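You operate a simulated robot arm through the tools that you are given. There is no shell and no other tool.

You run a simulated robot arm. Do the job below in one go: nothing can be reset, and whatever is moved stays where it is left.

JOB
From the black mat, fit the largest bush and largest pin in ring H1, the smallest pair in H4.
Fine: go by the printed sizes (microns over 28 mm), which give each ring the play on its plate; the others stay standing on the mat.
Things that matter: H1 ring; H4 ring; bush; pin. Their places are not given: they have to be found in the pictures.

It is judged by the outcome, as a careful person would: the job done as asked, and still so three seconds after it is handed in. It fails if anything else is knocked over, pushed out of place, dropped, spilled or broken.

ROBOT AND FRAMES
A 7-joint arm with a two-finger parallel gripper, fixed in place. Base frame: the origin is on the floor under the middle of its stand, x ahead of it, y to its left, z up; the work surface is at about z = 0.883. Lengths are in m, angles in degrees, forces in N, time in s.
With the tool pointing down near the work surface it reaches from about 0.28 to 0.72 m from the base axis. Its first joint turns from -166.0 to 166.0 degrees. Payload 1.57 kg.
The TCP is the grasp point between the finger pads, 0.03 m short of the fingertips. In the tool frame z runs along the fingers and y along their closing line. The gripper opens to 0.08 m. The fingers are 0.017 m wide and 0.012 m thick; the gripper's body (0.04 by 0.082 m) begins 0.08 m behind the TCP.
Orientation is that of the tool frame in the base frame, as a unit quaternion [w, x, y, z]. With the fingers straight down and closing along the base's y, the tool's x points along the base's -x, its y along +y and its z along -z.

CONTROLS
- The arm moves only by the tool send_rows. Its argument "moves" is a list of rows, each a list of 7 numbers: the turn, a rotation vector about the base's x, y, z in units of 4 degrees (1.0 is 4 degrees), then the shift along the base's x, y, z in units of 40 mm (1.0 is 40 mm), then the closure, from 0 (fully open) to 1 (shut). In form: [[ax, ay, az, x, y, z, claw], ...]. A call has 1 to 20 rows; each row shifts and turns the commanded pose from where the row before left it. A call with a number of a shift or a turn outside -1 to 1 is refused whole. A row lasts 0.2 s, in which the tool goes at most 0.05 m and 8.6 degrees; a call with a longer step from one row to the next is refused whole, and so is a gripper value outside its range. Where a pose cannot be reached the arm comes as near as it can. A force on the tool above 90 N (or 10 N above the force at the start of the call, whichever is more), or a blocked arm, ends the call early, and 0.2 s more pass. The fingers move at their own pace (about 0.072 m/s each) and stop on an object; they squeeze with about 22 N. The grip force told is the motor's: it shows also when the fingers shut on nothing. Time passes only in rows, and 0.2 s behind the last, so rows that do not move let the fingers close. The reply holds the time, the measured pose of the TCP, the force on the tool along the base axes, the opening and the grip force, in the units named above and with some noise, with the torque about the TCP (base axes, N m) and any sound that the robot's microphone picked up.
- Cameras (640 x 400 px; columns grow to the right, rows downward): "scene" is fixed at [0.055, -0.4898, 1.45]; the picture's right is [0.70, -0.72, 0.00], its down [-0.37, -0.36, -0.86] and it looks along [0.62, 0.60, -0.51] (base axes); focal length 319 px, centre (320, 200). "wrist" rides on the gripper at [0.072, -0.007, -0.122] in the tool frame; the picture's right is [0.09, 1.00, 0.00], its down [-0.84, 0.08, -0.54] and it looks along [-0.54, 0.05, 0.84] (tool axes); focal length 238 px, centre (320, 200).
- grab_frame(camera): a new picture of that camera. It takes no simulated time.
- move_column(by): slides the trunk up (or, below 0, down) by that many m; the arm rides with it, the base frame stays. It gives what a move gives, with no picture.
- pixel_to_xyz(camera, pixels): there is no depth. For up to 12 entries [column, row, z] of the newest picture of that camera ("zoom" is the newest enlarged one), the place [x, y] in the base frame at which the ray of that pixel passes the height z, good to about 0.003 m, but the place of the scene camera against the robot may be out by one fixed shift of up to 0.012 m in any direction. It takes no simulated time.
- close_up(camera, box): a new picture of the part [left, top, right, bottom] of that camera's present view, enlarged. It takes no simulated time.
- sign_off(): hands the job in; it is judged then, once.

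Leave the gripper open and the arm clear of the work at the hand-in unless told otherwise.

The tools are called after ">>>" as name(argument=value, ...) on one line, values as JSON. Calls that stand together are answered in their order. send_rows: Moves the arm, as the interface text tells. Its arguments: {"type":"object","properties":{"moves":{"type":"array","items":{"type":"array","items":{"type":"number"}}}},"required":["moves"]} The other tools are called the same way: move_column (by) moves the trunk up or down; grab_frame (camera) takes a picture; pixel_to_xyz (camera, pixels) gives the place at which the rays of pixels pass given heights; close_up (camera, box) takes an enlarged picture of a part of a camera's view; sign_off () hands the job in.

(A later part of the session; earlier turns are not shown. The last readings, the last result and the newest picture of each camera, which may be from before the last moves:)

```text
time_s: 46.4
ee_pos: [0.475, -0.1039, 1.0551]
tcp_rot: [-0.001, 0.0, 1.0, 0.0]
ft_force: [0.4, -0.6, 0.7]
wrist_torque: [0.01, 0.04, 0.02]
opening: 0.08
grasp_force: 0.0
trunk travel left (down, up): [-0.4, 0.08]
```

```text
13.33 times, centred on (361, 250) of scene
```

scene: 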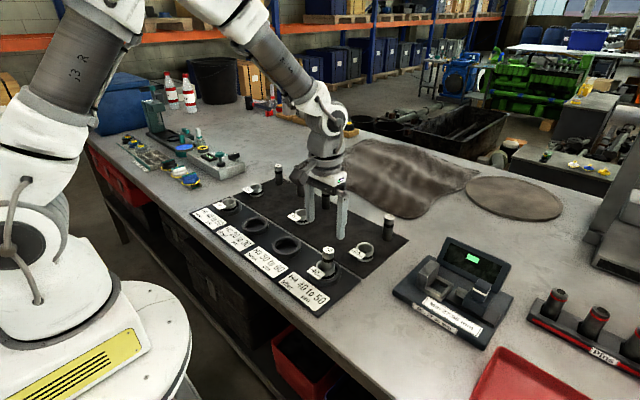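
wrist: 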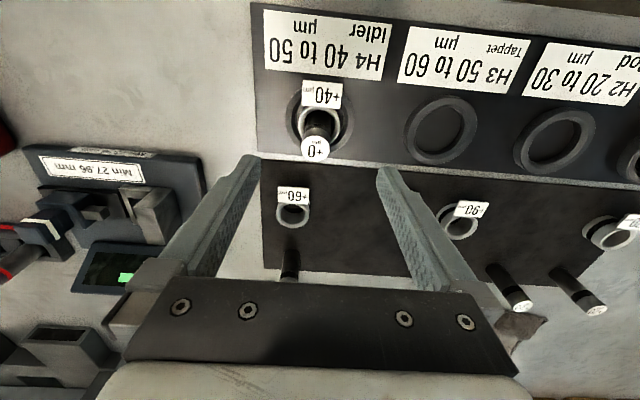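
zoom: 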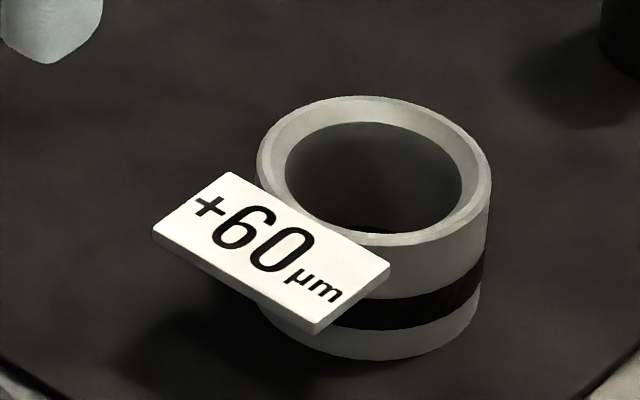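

>>> close_up(camera="scene", box=[224, 203, 248, 218])

>>> close_up(camera="scene", box=[238, 213, 278, 238])

>>> close_up(camera="scene", box=[317, 268, 341, 283])

```text
16.00 times, centred on (236, 210) of scene
```

zoom: 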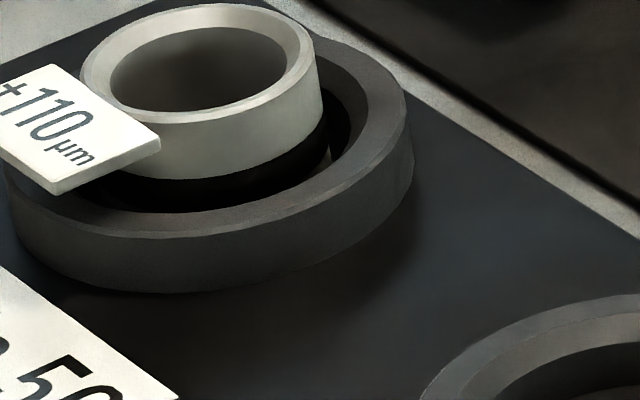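

```text
16.00 times, centred on (258, 226) of scene
```

zoom: 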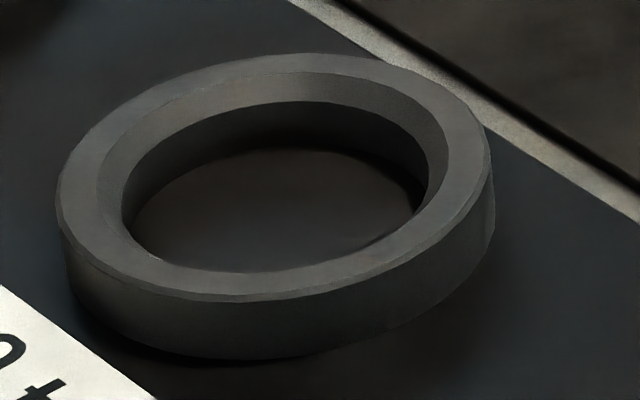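

```text
16.00 times, centred on (329, 276) of scene
```

zoom: 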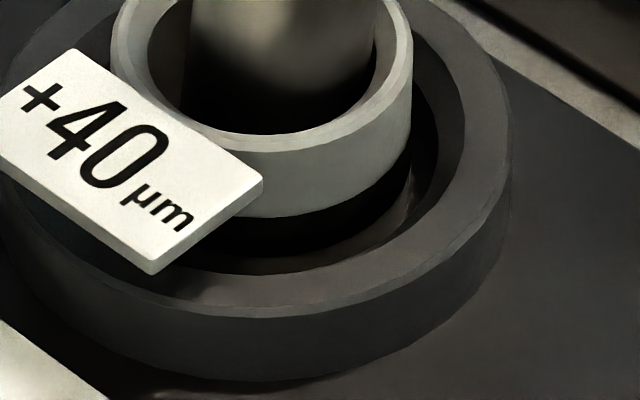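

The pin and the bush in H4 are slightly tilted, and I want them upright and flat. I'll regrip the pin with the closing line along its lean direction, so the flat pads straighten it, then lift it out and inspect the bush. First I'll turn the tool +60° about z at this safe height.

>>> send_rows(moves=[[0, 0, 1, 0, 0, 0, 0], [0, 0, 1, 0, 0, 0, 0], [0, 0, 1, 0, 0, 0, 0], [0, 0, 1, 0, 0, 0, 0], [0, 0, 1, 0, 0, 0, 0], [0, 0, 1, 0, 0, 0, 0], [0, 0, 1, 0, 0, 0, 0], [0, 0, 1, 0, 0, 0, 0], [0, 0, 1, 0, 0, 0, 0], [0, 0, 1, 0, 0, 0, 0], [0, 0, 1, 0, 0, 0, 0], [0, 0, 1, 0, 0, 0, 0], [0, 0, 1, 0, 0, 0, 0], [0, 0, 1, 0, 0, 0, 0], [0, 0, 1, 0, 0, 0, 0], [0, 0, 0, 0, 0, 0, 0]])

>>> grab_frame(camera="wrist")

>>> close_up(camera="wrist", box=[240, 80, 400, 180])

```text
time_s: 49.8
ee_pos: [0.4742, -0.1048, 1.055]
tcp_rot: [0.0, -0.501, 0.866, 0.0]
ft_force: [-0.4, -0.1, -0.8]
wrist_torque: [0.0, 0.0, 0.04]
opening: 0.08
grasp_force: 0.1
trunk travel left (down, up): [-0.4, 0.08]
```

```text
taken
```

wrist: 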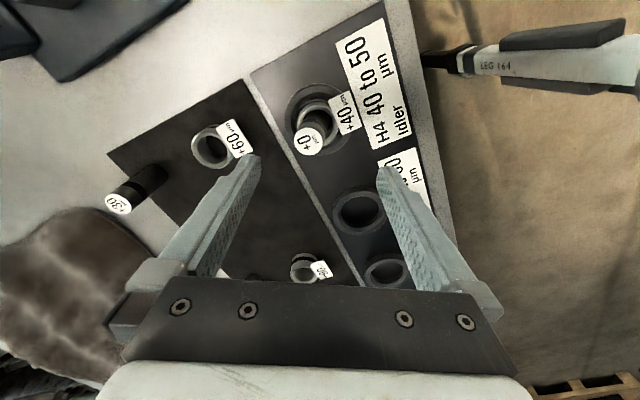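

```text
4.00 times, centred on (320, 130) of wrist
```

zoom: 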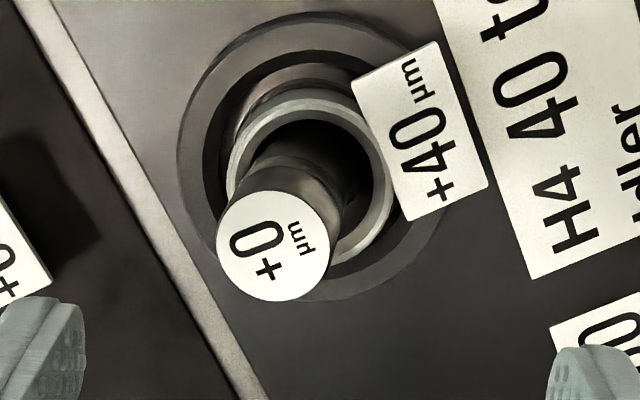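

From this side the pin top leans toward image left, which is az -30° in the base, about as I estimated. I'll get the coordinates of the pin top (308.2, 141.5) and the bush rim (317, 124.5).

>>> pixel_to_xyz(camera="wrist", pixels=[[308.25, 141.5, 0.96], [308.25, 141.5, 0.957], [308.25, 141.5, 0.963], [317, 124.5, 0.914], [317, 124.5, 0.917], [318, 119.5, 0.902]])

>>> close_up(camera="wrist", box=[277, 80, 357, 130])

>>> close_up(camera="wrist", box=[277, 110, 357, 160])

```text
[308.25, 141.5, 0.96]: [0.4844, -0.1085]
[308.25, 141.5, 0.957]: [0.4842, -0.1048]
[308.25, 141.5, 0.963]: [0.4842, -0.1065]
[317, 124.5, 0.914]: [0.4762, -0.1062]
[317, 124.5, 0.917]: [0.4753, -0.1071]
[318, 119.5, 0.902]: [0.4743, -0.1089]
```

```text
8.00 times, centred on (317, 105) of wrist
```

zoom: 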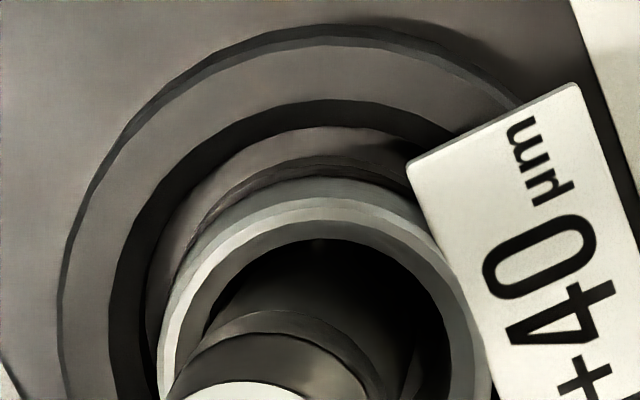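

```text
8.00 times, centred on (317, 135) of wrist
```

zoom: 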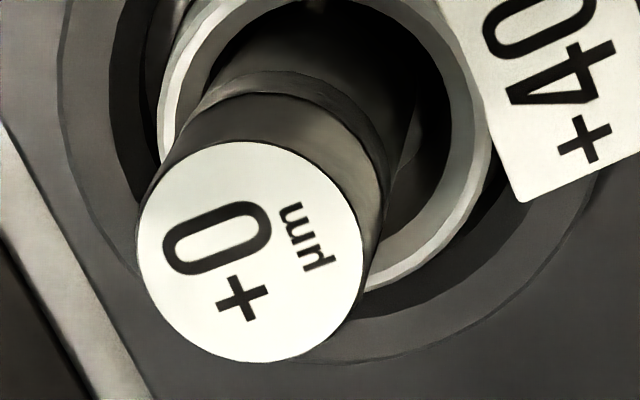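

The lean is mostly toward +x: the pin top is at (0.484, -0.107) and the bush centre at about (0.475, -0.106). I'll turn another 16° so the closing line matches, centre on the bush axis, lower to z≈0.957 with the tips just above the bush rim, and check before closing.

>>> send_rows(moves=[[0, 0, 1, 0, 0, 0, 0], [0, 0, 1, 0, 0, 0, 0], [0, 0, 1, 0, 0, 0, 0], [0, 0, 1, 0, 0, 0, 0], [0, 0, 0, 0.01, -0.05, 0, 0], [0, 0, 0, 0, 0, -0.5, 0], [0, 0, 0, 0, 0, -0.5, 0], [0, 0, 0, 0, 0, -0.5, 0], [0, 0, 0, 0, 0, 0, 0]])

>>> grab_frame(camera="wrist")

>>> close_up(camera="scene", box=[285, 225, 365, 275])

```text
time_s: 51.8
ee_pos: [0.4753, -0.1061, 0.9932]
tcp_rot: [0.0, -0.616, 0.788, 0.0]
ft_force: [0.1, 1.4, -0.3]
wrist_torque: [-0.01, 0.02, 0.0]
opening: 0.0798
grasp_force: 0.0
trunk travel left (down, up): [-0.4, 0.08]
```

```text
taken
```

wrist: 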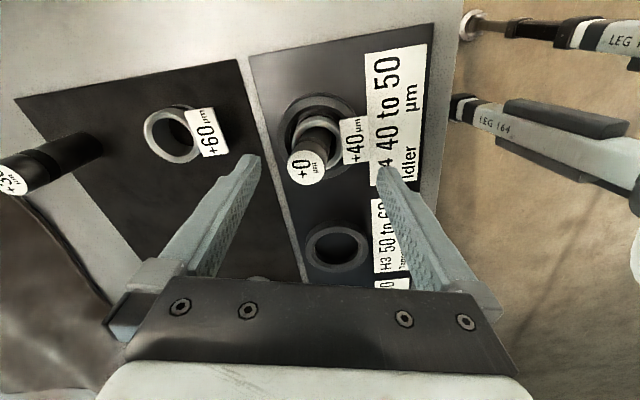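

```text
8.00 times, centred on (325, 250) of scene
```

zoom: 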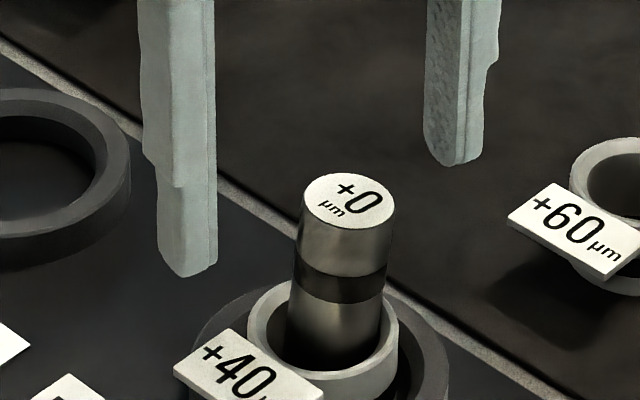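

>>> close_up(camera="wrist", box=[264, 85, 376, 155])

>>> close_up(camera="wrist", box=[264, 125, 376, 195])

```text
5.71 times, centred on (320, 120) of wrist
```

zoom: 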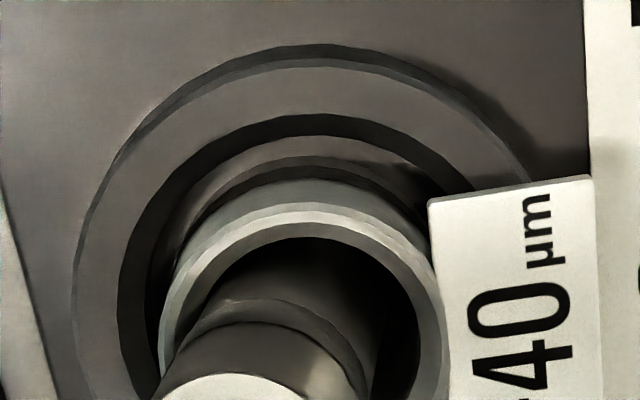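

```text
5.71 times, centred on (320, 160) of wrist
```

zoom: 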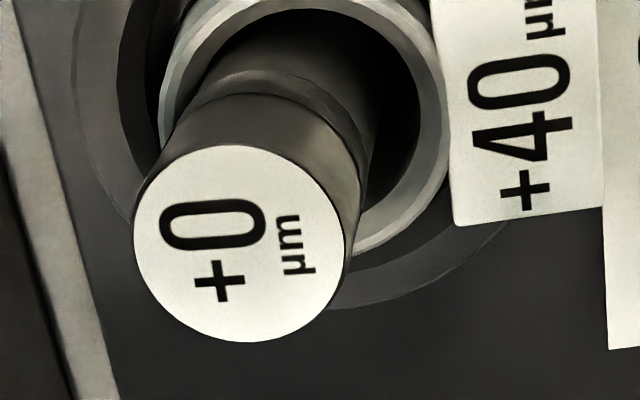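

The fingers straddle the pin cleanly along the lean direction. I'll lower to z≈0.957 and close slowly.

>>> send_rows(moves=[[0, 0, 0, 0, 0, -0.4, 0], [0, 0, 0, 0, 0, -0.4, 0], [0, 0, 0, 0, 0, -0.15, 0], [0, 0, 0, 0, 0, 0, 0]])

>>> close_up(camera="scene", box=[285, 230, 365, 280])

>>> grab_frame(camera="wrist")

```text
time_s: 52.8
ee_pos: [0.4743, -0.1075, 0.9549]
tcp_rot: [0.001, -0.616, 0.788, -0.001]
ft_force: [-0.3, -0.5, 0.2]
wrist_torque: [-0.01, 0.0, 0.01]
opening: 0.0802
grasp_force: 0.1
trunk travel left (down, up): [-0.4, 0.08]
```

```text
8.00 times, centred on (325, 255) of scene
```

zoom: 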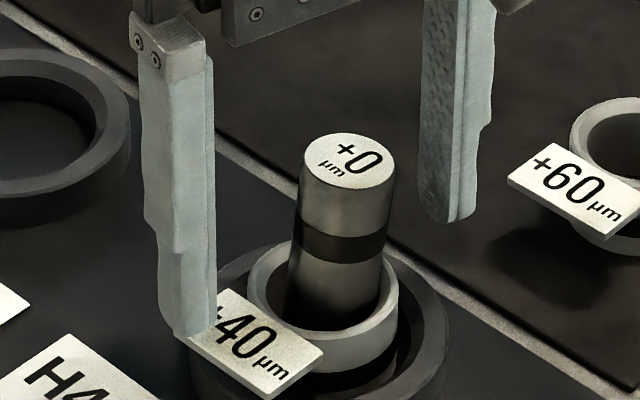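

```text
taken
```

wrist: 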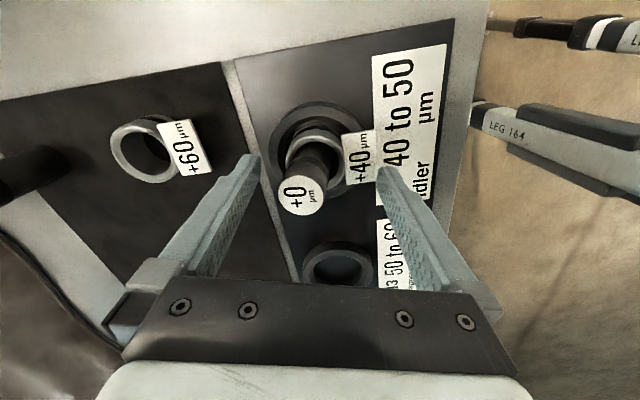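

The tips are above the tag and rim. I'll close in steps.

>>> send_rows(moves=[[0, 0, 0, 0, 0, 0, 0.2], [0, 0, 0, 0, 0, 0, 0.35], [0, 0, 0, 0, 0, 0, 0.45], [0, 0, 0, 0, 0, 0, 0.55], [0, 0, 0, 0, 0, 0, 0.65], [0, 0, 0, 0, 0, 0, 1], [0, 0, 0, 0, 0, 0, 1], [0, 0, 0, 0, 0, 0, 1]])

>>> close_up(camera="scene", box=[285, 230, 365, 280])

>>> close_up(camera="wrist", box=[240, 110, 400, 210])

```text
time_s: 54.6
ee_pos: [0.4748, -0.1062, 0.9562]
tcp_rot: [0.0, -0.615, 0.788, -0.001]
ft_force: [1.6, -0.5, 1.0]
wrist_torque: [-0.05, -0.04, 0.02]
opening: 0.0273
grasp_force: 22.0
trunk travel left (down, up): [-0.4, 0.08]
```

```text
8.00 times, centred on (325, 255) of scene
```

zoom: 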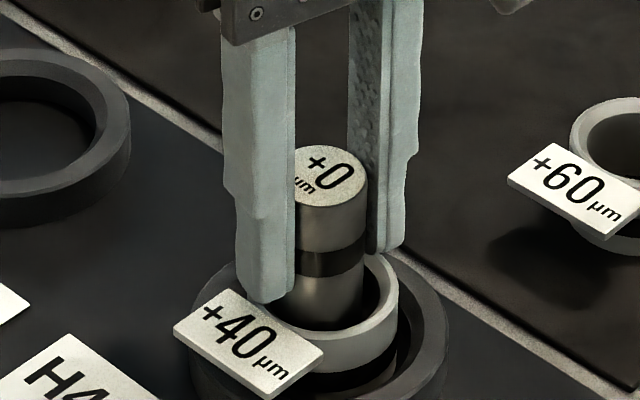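

```text
4.00 times, centred on (320, 160) of wrist
```

zoom: 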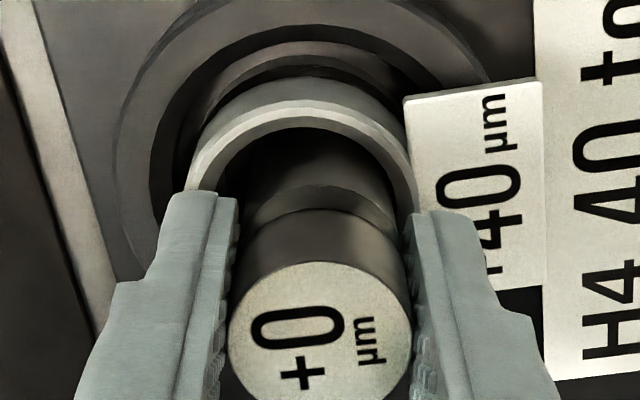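

The pin is straight again, but the bush still seems tilted. I'll lift the pin straight out slowly and inspect the bush.

>>> send_rows(moves=[[0, 0, 0, 0, 0, 0.15, 1], [0, 0, 0, 0, 0, 0.25, 1], [0, 0, 0, 0, 0, 0.25, 1], [0, 0, 0, 0, 0, 0.25, 1], [0, 0, 0, 0, 0, 0.3, 1], [0, 0, 0, 0, 0, 0, 1]])

>>> close_up(camera="scene", box=[285, 235, 365, 285])

>>> close_up(camera="wrist", box=[240, 80, 400, 180])

```text
time_s: 56.0
ee_pos: [0.4741, -0.1046, 1.005]
tcp_rot: [0.0, -0.616, 0.788, 0.0]
ft_force: [0.0, 0.3, -2.4]
wrist_torque: [0.01, -0.02, 0.03]
opening: 0.0274
grasp_force: 22.4
trunk travel left (down, up): [-0.4, 0.08]
```

```text
8.00 times, centred on (325, 260) of scene
```

zoom: 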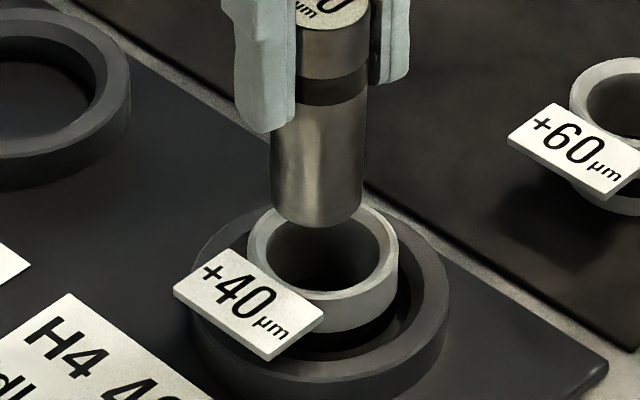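

```text
4.00 times, centred on (320, 130) of wrist
```

zoom: 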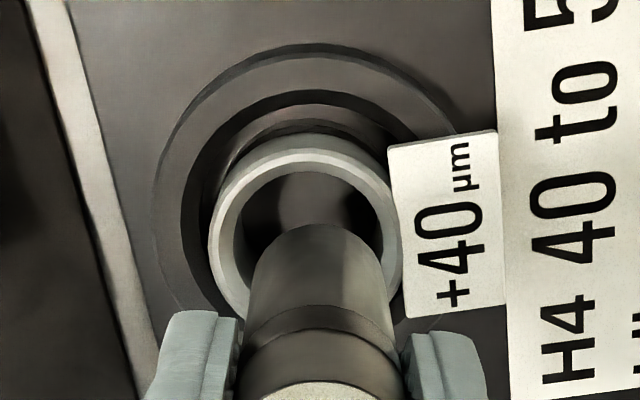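

>>> close_up(camera="scene", box=[305, 255, 345, 280])

>>> close_up(camera="wrist", box=[272, 85, 352, 135])

```text
16.00 times, centred on (325, 268) of scene
```

zoom: 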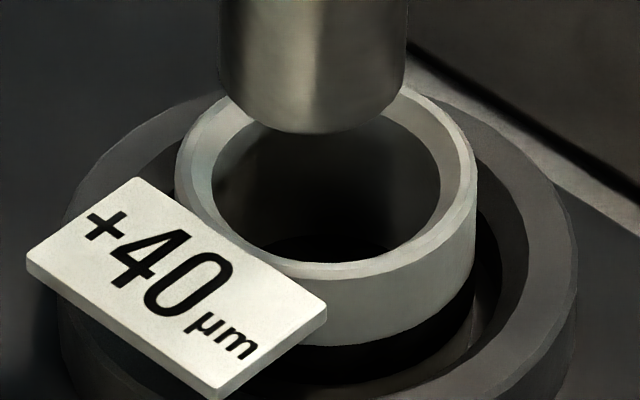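

```text
8.00 times, centred on (312, 110) of wrist
```

zoom: 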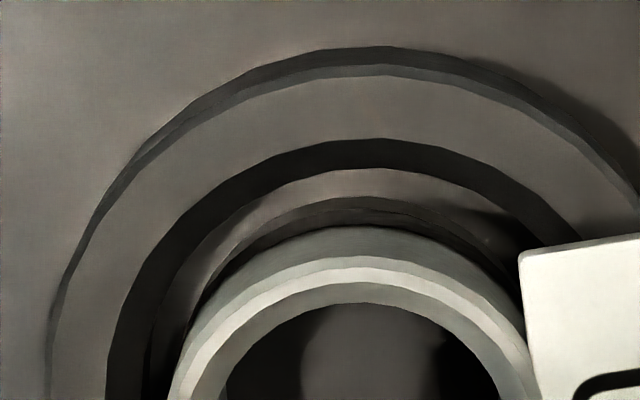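

The pin is out and still held. I'll raise it and shift +y so the camera sits right above the bush for an unobstructed view of how it sits in the ring.

>>> send_rows(moves=[[0, 0, 0, 0, 0, 0.5, 1], [0, 0, 0, 0.2, 0.8, 0.2, 1], [0, 0, 0, 0.2, 0.8, 0, 1], [0, 0, 0, 0, 0, 0, 1]])

>>> grab_frame(camera="wrist")

>>> close_up(camera="wrist", box=[260, 10, 380, 85])

>>> close_up(camera="scene", box=[305, 250, 345, 275])

```text
time_s: 57.0
ee_pos: [0.4896, -0.0409, 1.0348]
tcp_rot: [0.001, -0.615, 0.788, 0.0]
ft_force: [0.3, -0.6, -1.6]
wrist_torque: [0.0, 0.02, 0.02]
opening: 0.0273
grasp_force: 22.4
trunk travel left (down, up): [-0.4, 0.08]
```

```text
taken
```

wrist: 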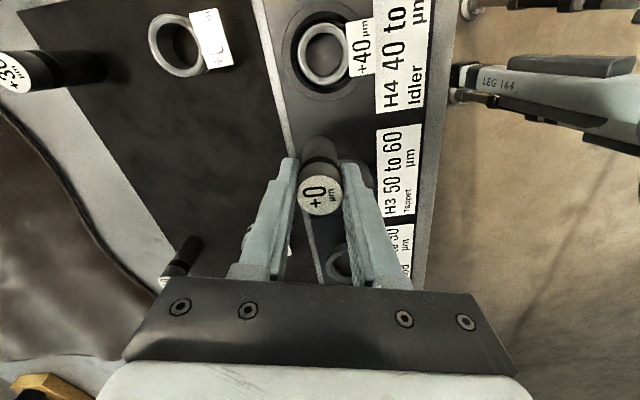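

```text
5.33 times, centred on (320, 48) of wrist
```

zoom: 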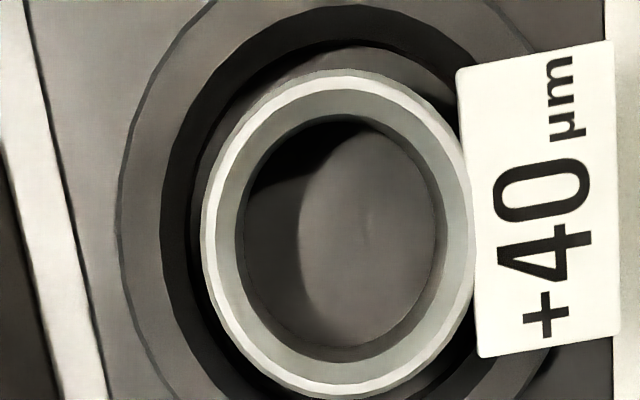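

```text
16.00 times, centred on (325, 262) of scene
```

zoom: 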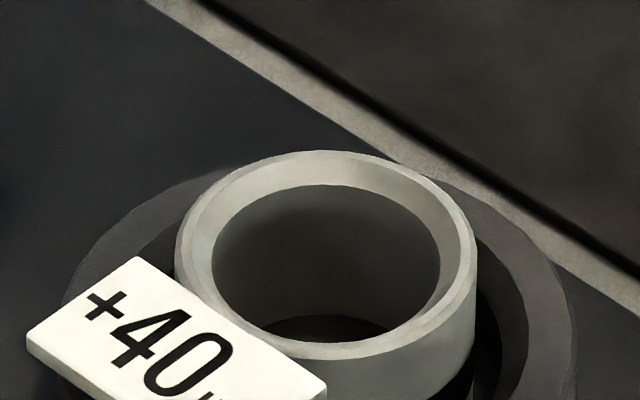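

The bush is level and fully seated; its rim ellipse ratio of 0.70 is what I expect. The pin itself had tipped at release, probably because I pressed hard, lifted 1.6 mm and then let go. I'll re-insert it gently and release it while just touching the plate. First I'll measure the bush centre from this overhead view.

>>> pixel_to_xyz(camera="wrist", pixels=[[323.3, 53.6, 0.9155], [297.5, 53.6, 0.9155], [349.1, 53.6, 0.9155], [323.3, 22.8, 0.9155], [323.3, 84.4, 0.9155], [323.3, 53.6, 0.914]])

>>> close_up(camera="wrist", box=[280, 130, 360, 230])

```text
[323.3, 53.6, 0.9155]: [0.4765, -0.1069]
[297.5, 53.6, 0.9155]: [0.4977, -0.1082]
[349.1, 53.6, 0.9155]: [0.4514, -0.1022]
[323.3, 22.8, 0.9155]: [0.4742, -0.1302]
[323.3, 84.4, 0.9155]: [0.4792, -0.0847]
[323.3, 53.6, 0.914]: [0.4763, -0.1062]
```

```text
4.00 times, centred on (320, 180) of wrist
```

zoom: 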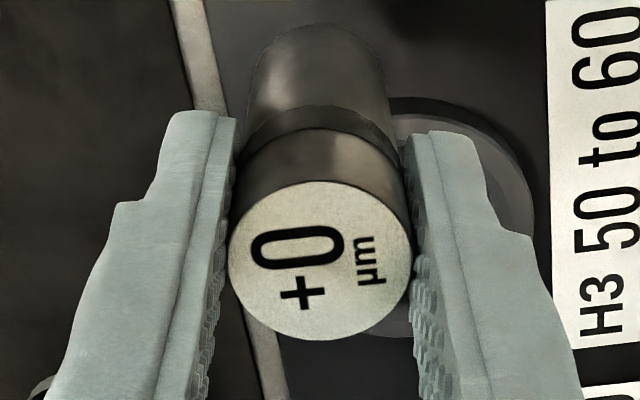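

The bush centre is at about (0.4757, -0.1065). The held pin leans roughly 1.6° about the closing line, so I'll correct that with a small tool rotation, go back above the bush with the pin bottom about 10 mm above the rim, and check.

>>> send_rows(moves=[[-0.39, 0.1, 0, 0, 0, 0, 1], [0, 0, 0, -0.2, -0.8, 0, 1], [0, 0, 0, -0.195, -0.825, 0, 1], [0, 0, 0, 0, 0, -0.5, 1], [0, 0, 0, 0, 0, -0.48, 1], [0, 0, 0, 0, 0, 0, 1]])

>>> grab_frame(camera="wrist")

>>> close_up(camera="wrist", box=[240, 100, 400, 200])

>>> close_up(camera="scene", box=[285, 230, 365, 280])

```text
time_s: 58.4
ee_pos: [0.4731, -0.1096, 0.9912]
tcp_rot: [-0.011, -0.616, 0.788, -0.009]
ft_force: [0.9, 0.1, -2.2]
wrist_torque: [0.0, -0.02, 0.01]
opening: 0.0275
grasp_force: 22.3
trunk travel left (down, up): [-0.4, 0.08]
```

```text
taken
```

wrist: 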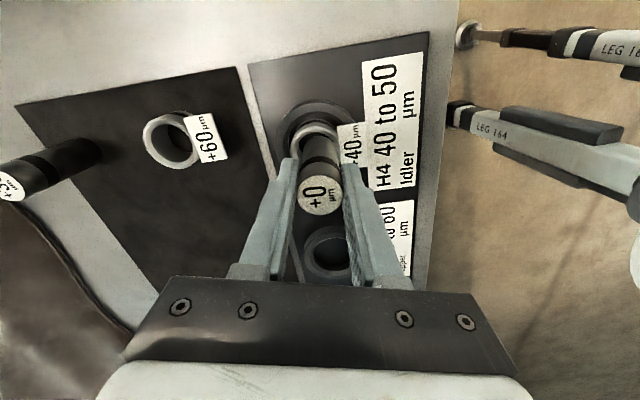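

```text
4.00 times, centred on (320, 150) of wrist
```

zoom: 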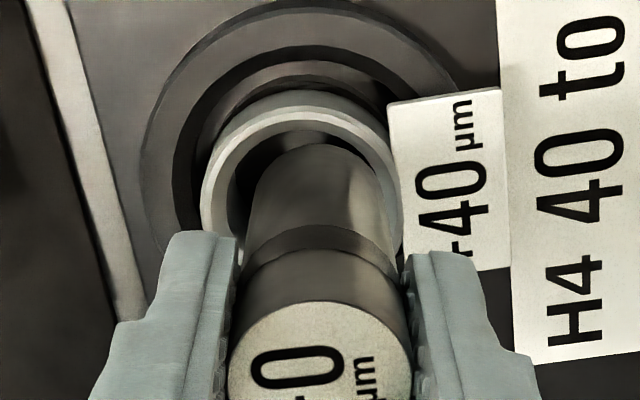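

```text
8.00 times, centred on (325, 255) of scene
```

zoom: 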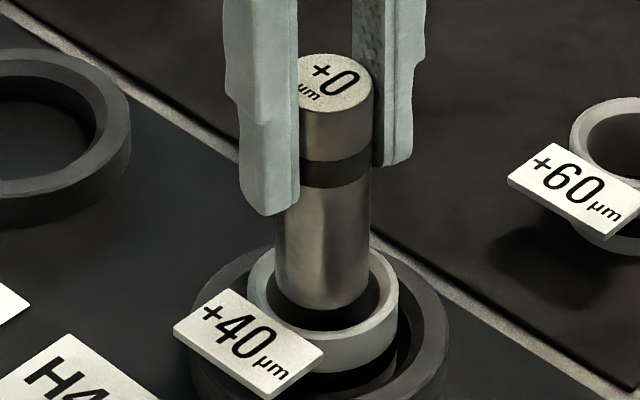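

Measured position lags the command by about 2.5 mm, so the arm seems to need more settling time. I'll wait a second and look again.

>>> send_rows(moves=[[0, 0, 0, 0, 0, 0, 1], [0, 0, 0, 0, 0, 0, 1], [0, 0, 0, 0, 0, 0, 1], [0, 0, 0, 0, 0, 0, 1], [0, 0, 0, 0, 0, 0, 1], [0, 0, 0, 0, 0, 0, 1]])

>>> close_up(camera="wrist", box=[240, 100, 400, 200])

>>> close_up(camera="scene", box=[285, 230, 365, 280])

```text
time_s: 59.8
ee_pos: [0.4729, -0.1088, 0.9919]
tcp_rot: [-0.011, -0.616, 0.788, -0.009]
ft_force: [-0.8, 0.5, -1.8]
wrist_torque: [-0.03, 0.0, 0.02]
opening: 0.0271
grasp_force: 22.2
trunk travel left (down, up): [-0.4, 0.08]
```

```text
4.00 times, centred on (320, 150) of wrist
```

zoom: 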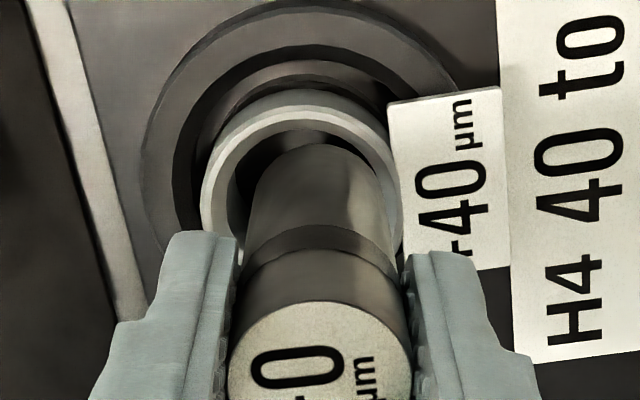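

```text
8.00 times, centred on (325, 255) of scene
```

zoom: 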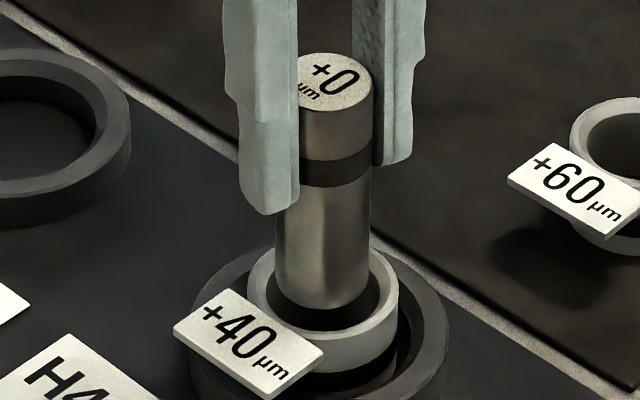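

Relative to the bush, the pin sits about 3 mm toward -x (wrist view) and somewhat toward -y. This matches the measured pose (0.473, -0.109) against the bush at (0.4757, -0.1065). I'll shift by (+2.8, +2.2) mm and re-check.

>>> send_rows(moves=[[0, 0, 0, 0.07, 0.055, 0, 1], [0, 0, 0, 0, 0, 0, 1], [0, 0, 0, 0, 0, 0, 1], [0, 0, 0, 0, 0, 0, 1]])

>>> close_up(camera="wrist", box=[260, 110, 380, 185])

>>> close_up(camera="scene", box=[301, 250, 349, 280])

```text
time_s: 60.8
ee_pos: [0.477, -0.107, 0.9933]
tcp_rot: [-0.011, -0.615, 0.789, -0.008]
ft_force: [0.5, -0.8, -1.4]
wrist_torque: [-0.04, 0.0, 0.02]
opening: 0.0272
grasp_force: 22.0
trunk travel left (down, up): [-0.4, 0.08]
```

```text
5.33 times, centred on (320, 148) of wrist
```

zoom: 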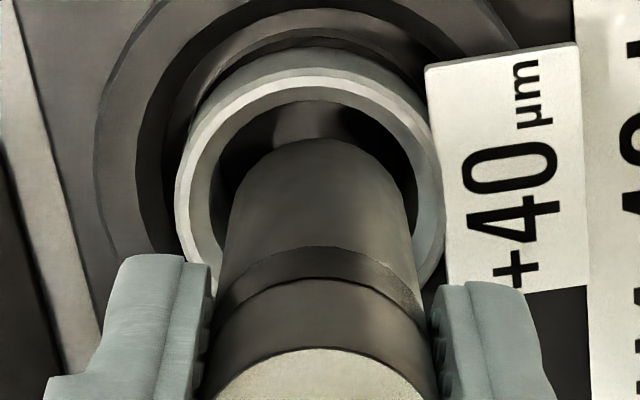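

```text
13.33 times, centred on (325, 265) of scene
```

zoom: 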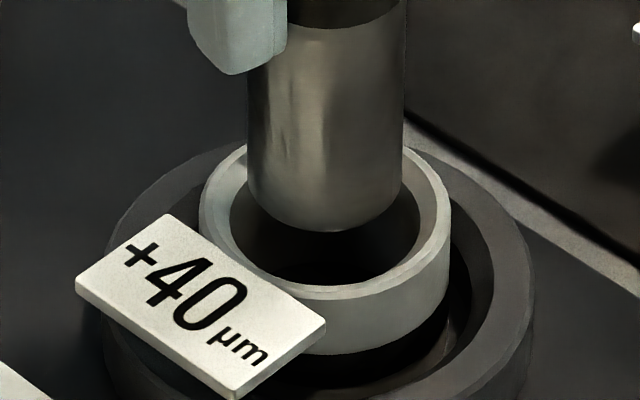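

The pin and bush are now nearly concentric in both views. I'll nudge (+0.8, +0.3) mm, then lower 30 mm into the bush and watch the force.

>>> send_rows(moves=[[0, 0, 0, 0.02, 0.008, 0, 1], [0, 0, 0, 0, 0, -0.15, 1], [0, 0, 0, 0, 0, -0.15, 1], [0, 0, 0, 0, 0, -0.15, 1], [0, 0, 0, 0, 0, -0.15, 1], [0, 0, 0, 0, 0, -0.15, 1], [0, 0, 0, 0, 0, 0, 1], [0, 0, 0, 0, 0, 0, 1]])

>>> close_up(camera="wrist", box=[260, 110, 380, 185])

>>> close_up(camera="scene", box=[301, 250, 349, 280])

```text
time_s: 62.6
ee_pos: [0.4779, -0.1048, 0.9637]
tcp_rot: [-0.012, -0.615, 0.788, -0.009]
ft_force: [0.1, -0.4, -1.9]
wrist_torque: [-0.02, 0.0, -0.01]
opening: 0.0274
grasp_force: 22.3
trunk travel left (down, up): [-0.4, 0.08]
```

```text
5.33 times, centred on (320, 148) of wrist
```

zoom: 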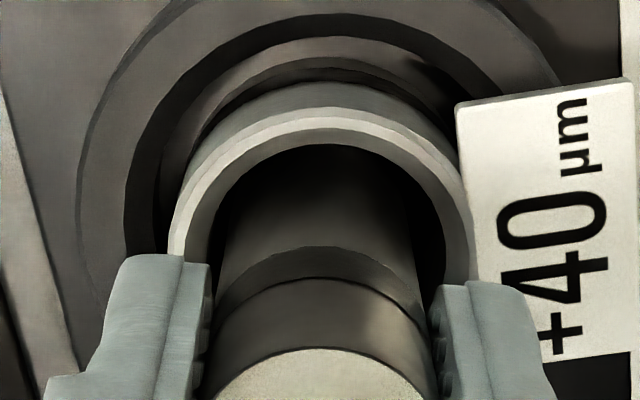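

```text
13.33 times, centred on (325, 265) of scene
```

zoom: 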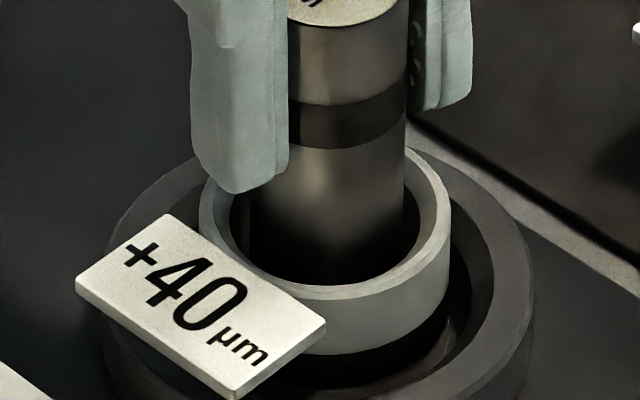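

The pin is well centred in the bush with gaps on all sides. I'll continue down gently.

>>> send_rows(moves=[[0, 0, 0, 0, 0, -0.04, 1], [0, 0, 0, 0, 0, -0.04, 1], [0, 0, 0, 0, 0, -0.03, 1], [0, 0, 0, 0, 0, 0, 1]])

```text
time_s: 63.6
ee_pos: [0.4788, -0.1041, 0.9589]
tcp_rot: [-0.011, -0.616, 0.788, -0.008]
ft_force: [0.6, 0.5, -2.9]
wrist_torque: [0.02, -0.01, 0.06]
opening: 0.0271
grasp_force: 22.5
trunk travel left (down, up): [-0.4, 0.08]
```

>>> send_rows(moves=[[0, 0, 0, -0.015, 0, -0.02, 1], [0, 0, 0, 0, 0, 0, 1]])

>>> close_up(camera="wrist", box=[260, 110, 380, 185])

>>> close_up(camera="scene", box=[301, 250, 349, 280])

```text
time_s: 64.2
ee_pos: [0.4786, -0.1065, 0.9584]
tcp_rot: [-0.011, -0.616, 0.788, -0.009]
ft_force: [0.5, -0.1, -2.2]
wrist_torque: [0.01, 0.03, 0.01]
opening: 0.0272
grasp_force: 22.1
trunk travel left (down, up): [-0.4, 0.08]
```

```text
5.33 times, centred on (320, 148) of wrist
```

zoom: 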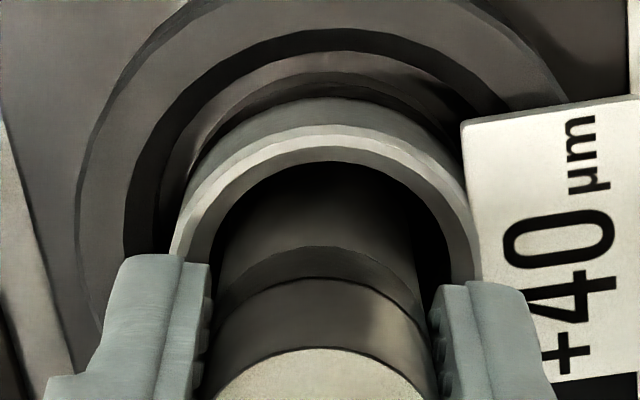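

```text
13.33 times, centred on (325, 265) of scene
```

zoom: 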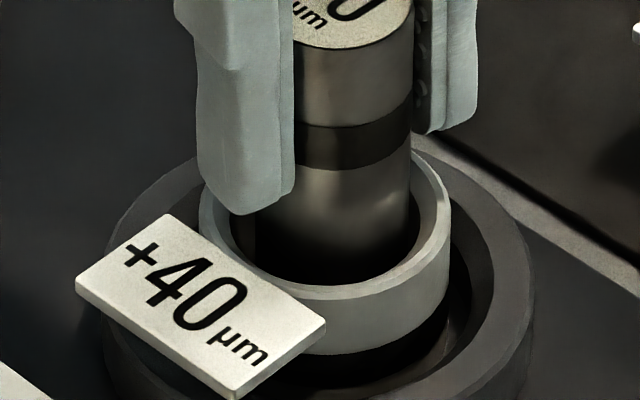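

>>> send_rows(moves=[[0, 0, 0, -0.025, 0.01, -0.02, 1], [0, 0, 0, 0, 0, 0, 1], [0, 0, 0, 0, 0, 0, 1]])

```text
time_s: 65.0
ee_pos: [0.4784, -0.1064, 0.9587]
tcp_rot: [-0.011, -0.615, 0.788, -0.008]
ft_force: [0.0, 0.0, -2.3]
wrist_torque: [0.03, 0.01, -0.02]
opening: 0.0275
grasp_force: 22.1
trunk travel left (down, up): [-0.4, 0.08]
```

>>> send_rows(moves=[[0, 0, 0, -0.01, 0, -0.025, 1], [0, 0, 0, 0, 0, 0, 1], [0, 0, 0, 0, 0, 0, 1]])

```text
time_s: 65.8
ee_pos: [0.4773, -0.1054, 0.9564]
tcp_rot: [-0.011, -0.616, 0.788, -0.008]
ft_force: [-0.1, -0.7, -1.8]
wrist_torque: [-0.02, -0.03, 0.0]
opening: 0.0275
grasp_force: 22.0
trunk travel left (down, up): [-0.4, 0.08]
```

Still free. I'll continue in sub-millimetre steps.

>>> send_rows(moves=[[0, 0, 0, 0, 0, -0.02, 1], [0, 0, 0, 0, 0, 0, 1], [0, 0, 0, 0, 0, 0, 1]])

```text
time_s: 66.6
ee_pos: [0.4767, -0.1041, 0.9565]
tcp_rot: [-0.01, -0.615, 0.788, -0.01]
ft_force: [-1.0, -1.0, 17.1]
wrist_torque: [-0.03, 0.01, 0.0]
opening: 0.0277
grasp_force: 21.6
trunk travel left (down, up): [-0.4, 0.08]
```

Contact came at about 17 N, sooner than I'd like. I'll relax upward 0.5 mm so it only just touches.

>>> send_rows(moves=[[0, 0, 0, 0, 0, 0.014, 1], [0, 0, 0, 0, 0, 0, 1], [0, 0, 0, 0, 0, 0, 1]])

>>> close_up(camera="wrist", box=[260, 110, 380, 185])

>>> close_up(camera="scene", box=[301, 245, 349, 275])

```text
time_s: 67.4
ee_pos: [0.4753, -0.1028, 0.9564]
tcp_rot: [-0.011, -0.615, 0.788, -0.009]
ft_force: [2.0, -2.1, 4.8]
wrist_torque: [-0.12, -0.14, 0.0]
opening: 0.0275
grasp_force: 22.3
trunk travel left (down, up): [-0.4, 0.08]
```

```text
5.33 times, centred on (320, 148) of wrist
```

zoom: 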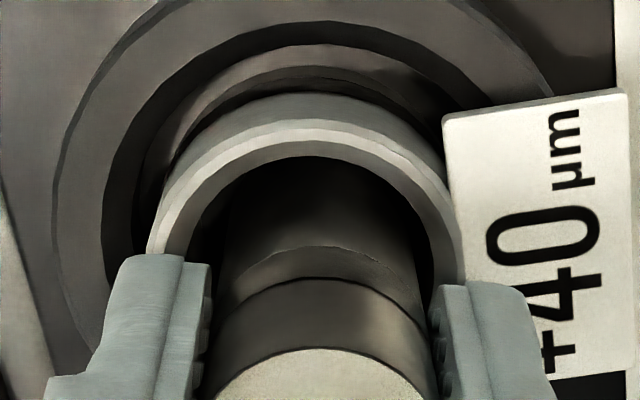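

```text
13.33 times, centred on (325, 260) of scene
```

zoom: 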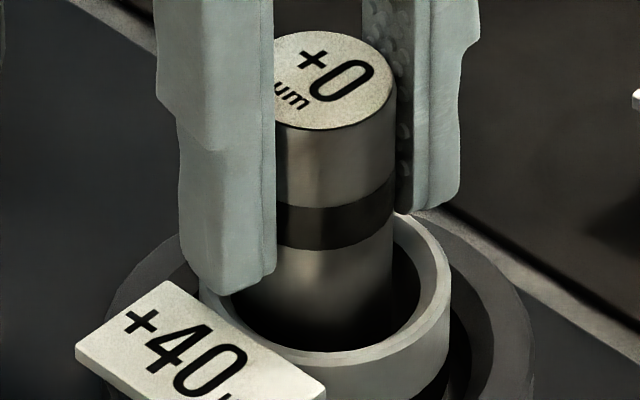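

The pin touches lightly (about 5 N) and stands nearly upright inside the bush. I'll open the fingers without lifting, wait, and look.

>>> send_rows(moves=[[0, 0, 0, 0, 0, 0.005, 0.55], [0, 0, 0, 0, 0, 0, 0.45], [0, 0, 0, 0, 0, 0, 0.4], [0, 0, 0, 0, 0, 0, 0.4], [0, 0, 0, 0, 0, 0, 0.4], [0, 0, 0, 0, 0, 0, 0.4]])

>>> close_up(camera="scene", box=[301, 245, 349, 275])

>>> close_up(camera="wrist", box=[240, 110, 400, 210])

```text
time_s: 68.8
ee_pos: [0.4763, -0.1035, 0.9569]
tcp_rot: [-0.01, -0.615, 0.788, -0.009]
ft_force: [-0.3, 1.3, -0.1]
wrist_torque: [0.03, 0.03, -0.02]
opening: 0.0481
grasp_force: 0.1
trunk travel left (down, up): [-0.4, 0.08]
```

```text
13.33 times, centred on (325, 260) of scene
```

zoom: 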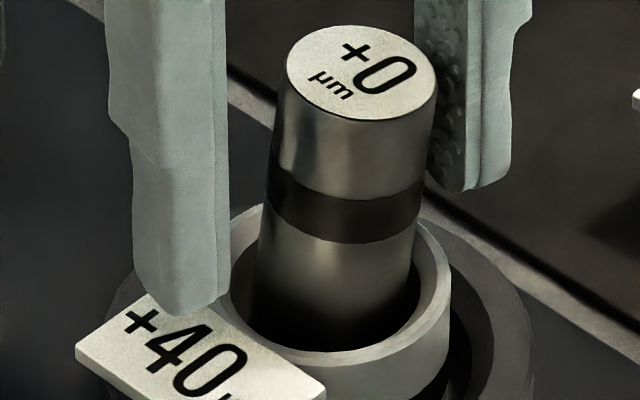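

```text
4.00 times, centred on (320, 160) of wrist
```

zoom: 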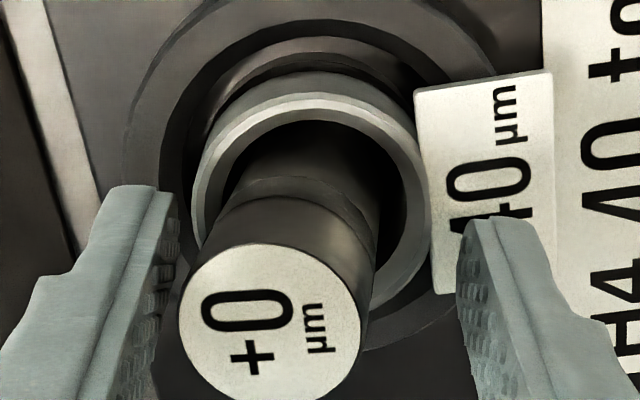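

The pin tips toward +x again on release, so something systematic is happening. I'll measure the bush's attitude now in the same zoom box as when it was empty.

>>> close_up(camera="scene", box=[305, 250, 345, 275])

>>> close_up(camera="scene", box=[285, 235, 365, 285])

```text
16.00 times, centred on (325, 262) of scene
```

zoom: 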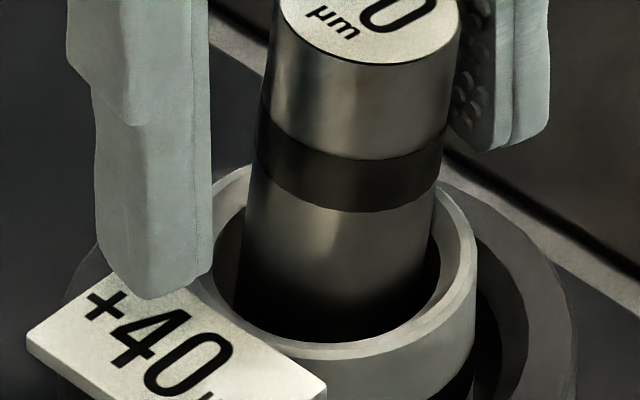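

```text
8.00 times, centred on (325, 260) of scene
```

zoom: 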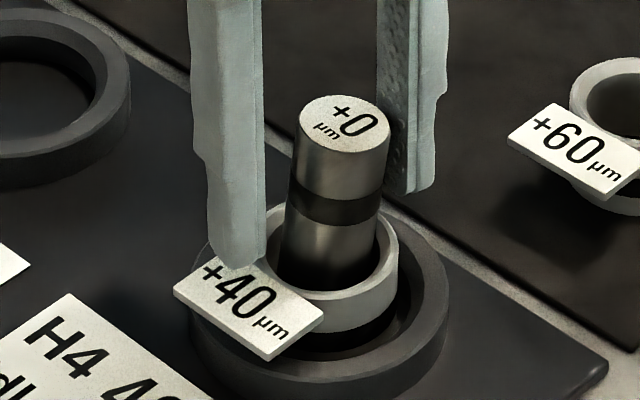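

The bush is unchanged and level, and only the pin leans, within the bush's play. I'll open fully, lift clear, and look closely into the empty ring H3 and the bush in H1 for anything on the floor of the rings.

>>> send_rows(moves=[[0, 0, 0, 0, 0, 0, 0.2], [0, 0, 0, 0, 0, 0, 0], [0, 0, 0, 0, 0, 0, 0], [0, 0, 0, 0, 0, 0.5, 0], [0, 0, 0, 0, 0, 0.8, 0], [0, 0, 0, 0, 0, 0.8, 0], [0.39, -0.1, 0, 0, 0, 0.5, 0], [0, 0, 0, 0, 0, 0, 0]])

>>> grab_frame(camera="wrist")

>>> close_up(camera="scene", box=[285, 235, 365, 285])

>>> close_up(camera="wrist", box=[256, 70, 384, 150])

```text
time_s: 70.6
ee_pos: [0.4786, -0.1046, 1.0606]
tcp_rot: [0.0, -0.616, 0.788, 0.0]
ft_force: [1.0, 0.4, 0.3]
wrist_torque: [-0.02, -0.02, 0.01]
opening: 0.08
grasp_force: 0.0
trunk travel left (down, up): [-0.4, 0.08]
```

```text
taken
```

wrist: 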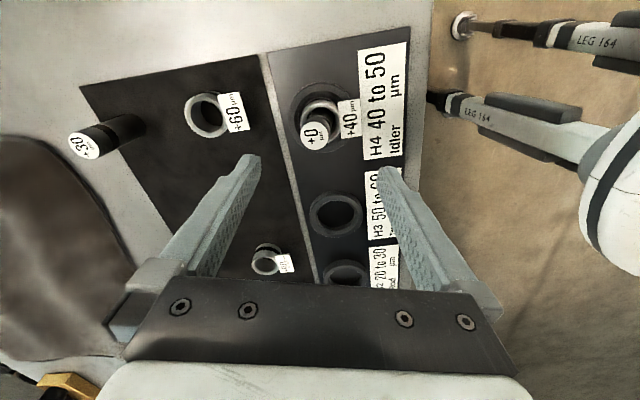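

```text
8.00 times, centred on (325, 260) of scene
```

zoom: 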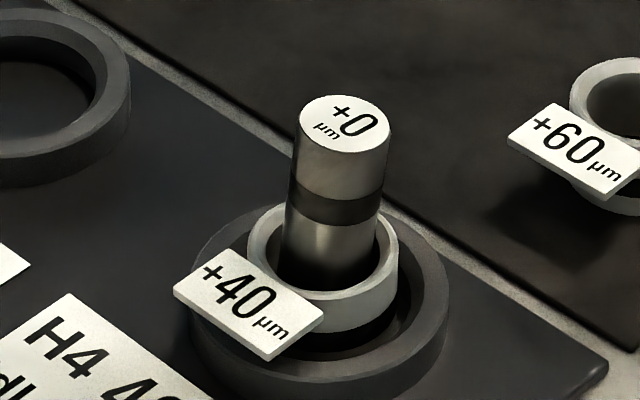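

```text
5.00 times, centred on (320, 110) of wrist
```

zoom: 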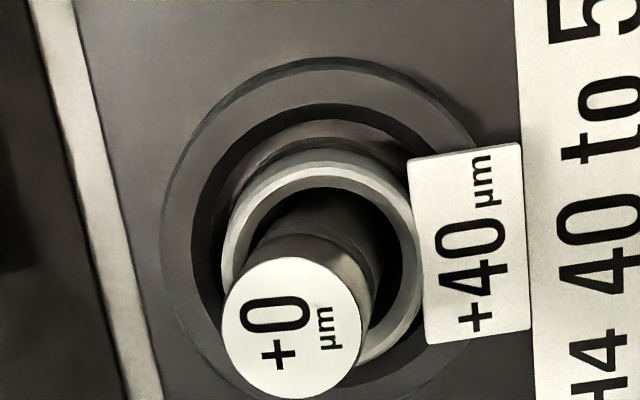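

>>> send_rows(moves=[[0, 0, 0, 0.058, 0.886, 0, 0], [0, 0, 0, 0.058, 0.886, 0, 0], [0, 0, 0, 0.058, 0.886, 0, 0], [0, 0, 0, 0.058, 0.886, 0, 0], [0, 0, 0, 0.058, 0.886, 0, 0], [0, 0, 0, 0.058, 0.886, 0, 0], [0, 0, 0, 0, 0, -0.9, 0], [0, 0, 0, 0, 0, -0.9, 0], [0, 0, 0, 0, 0, 0, 0]])

>>> grab_frame(camera="wrist")

>>> close_up(camera="wrist", box=[240, 0, 400, 100])

```text
time_s: 72.6
ee_pos: [0.4928, 0.1063, 0.9898]
tcp_rot: [0.001, -0.616, 0.788, 0.001]
ft_force: [0.3, -0.4, -0.2]
wrist_torque: [-0.01, 0.04, -0.03]
opening: 0.0801
grasp_force: 0.0
trunk travel left (down, up): [-0.4, 0.08]
```

```text
taken
```

wrist: 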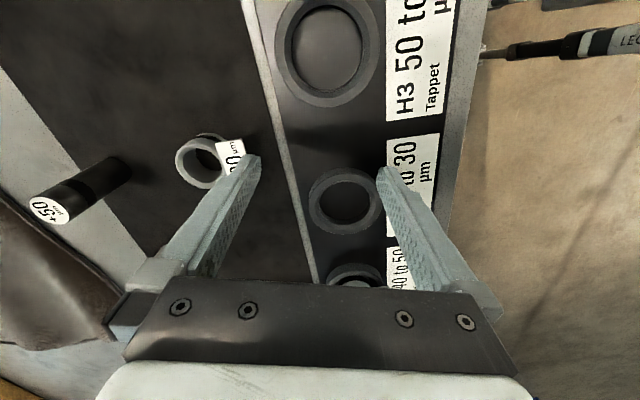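

```text
4.00 times, centred on (320, 50) of wrist
```

zoom: 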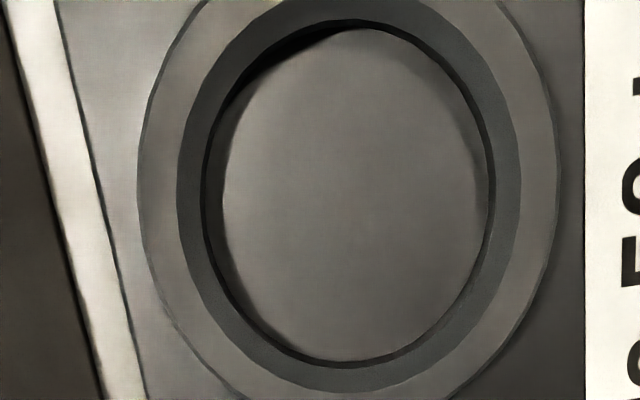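

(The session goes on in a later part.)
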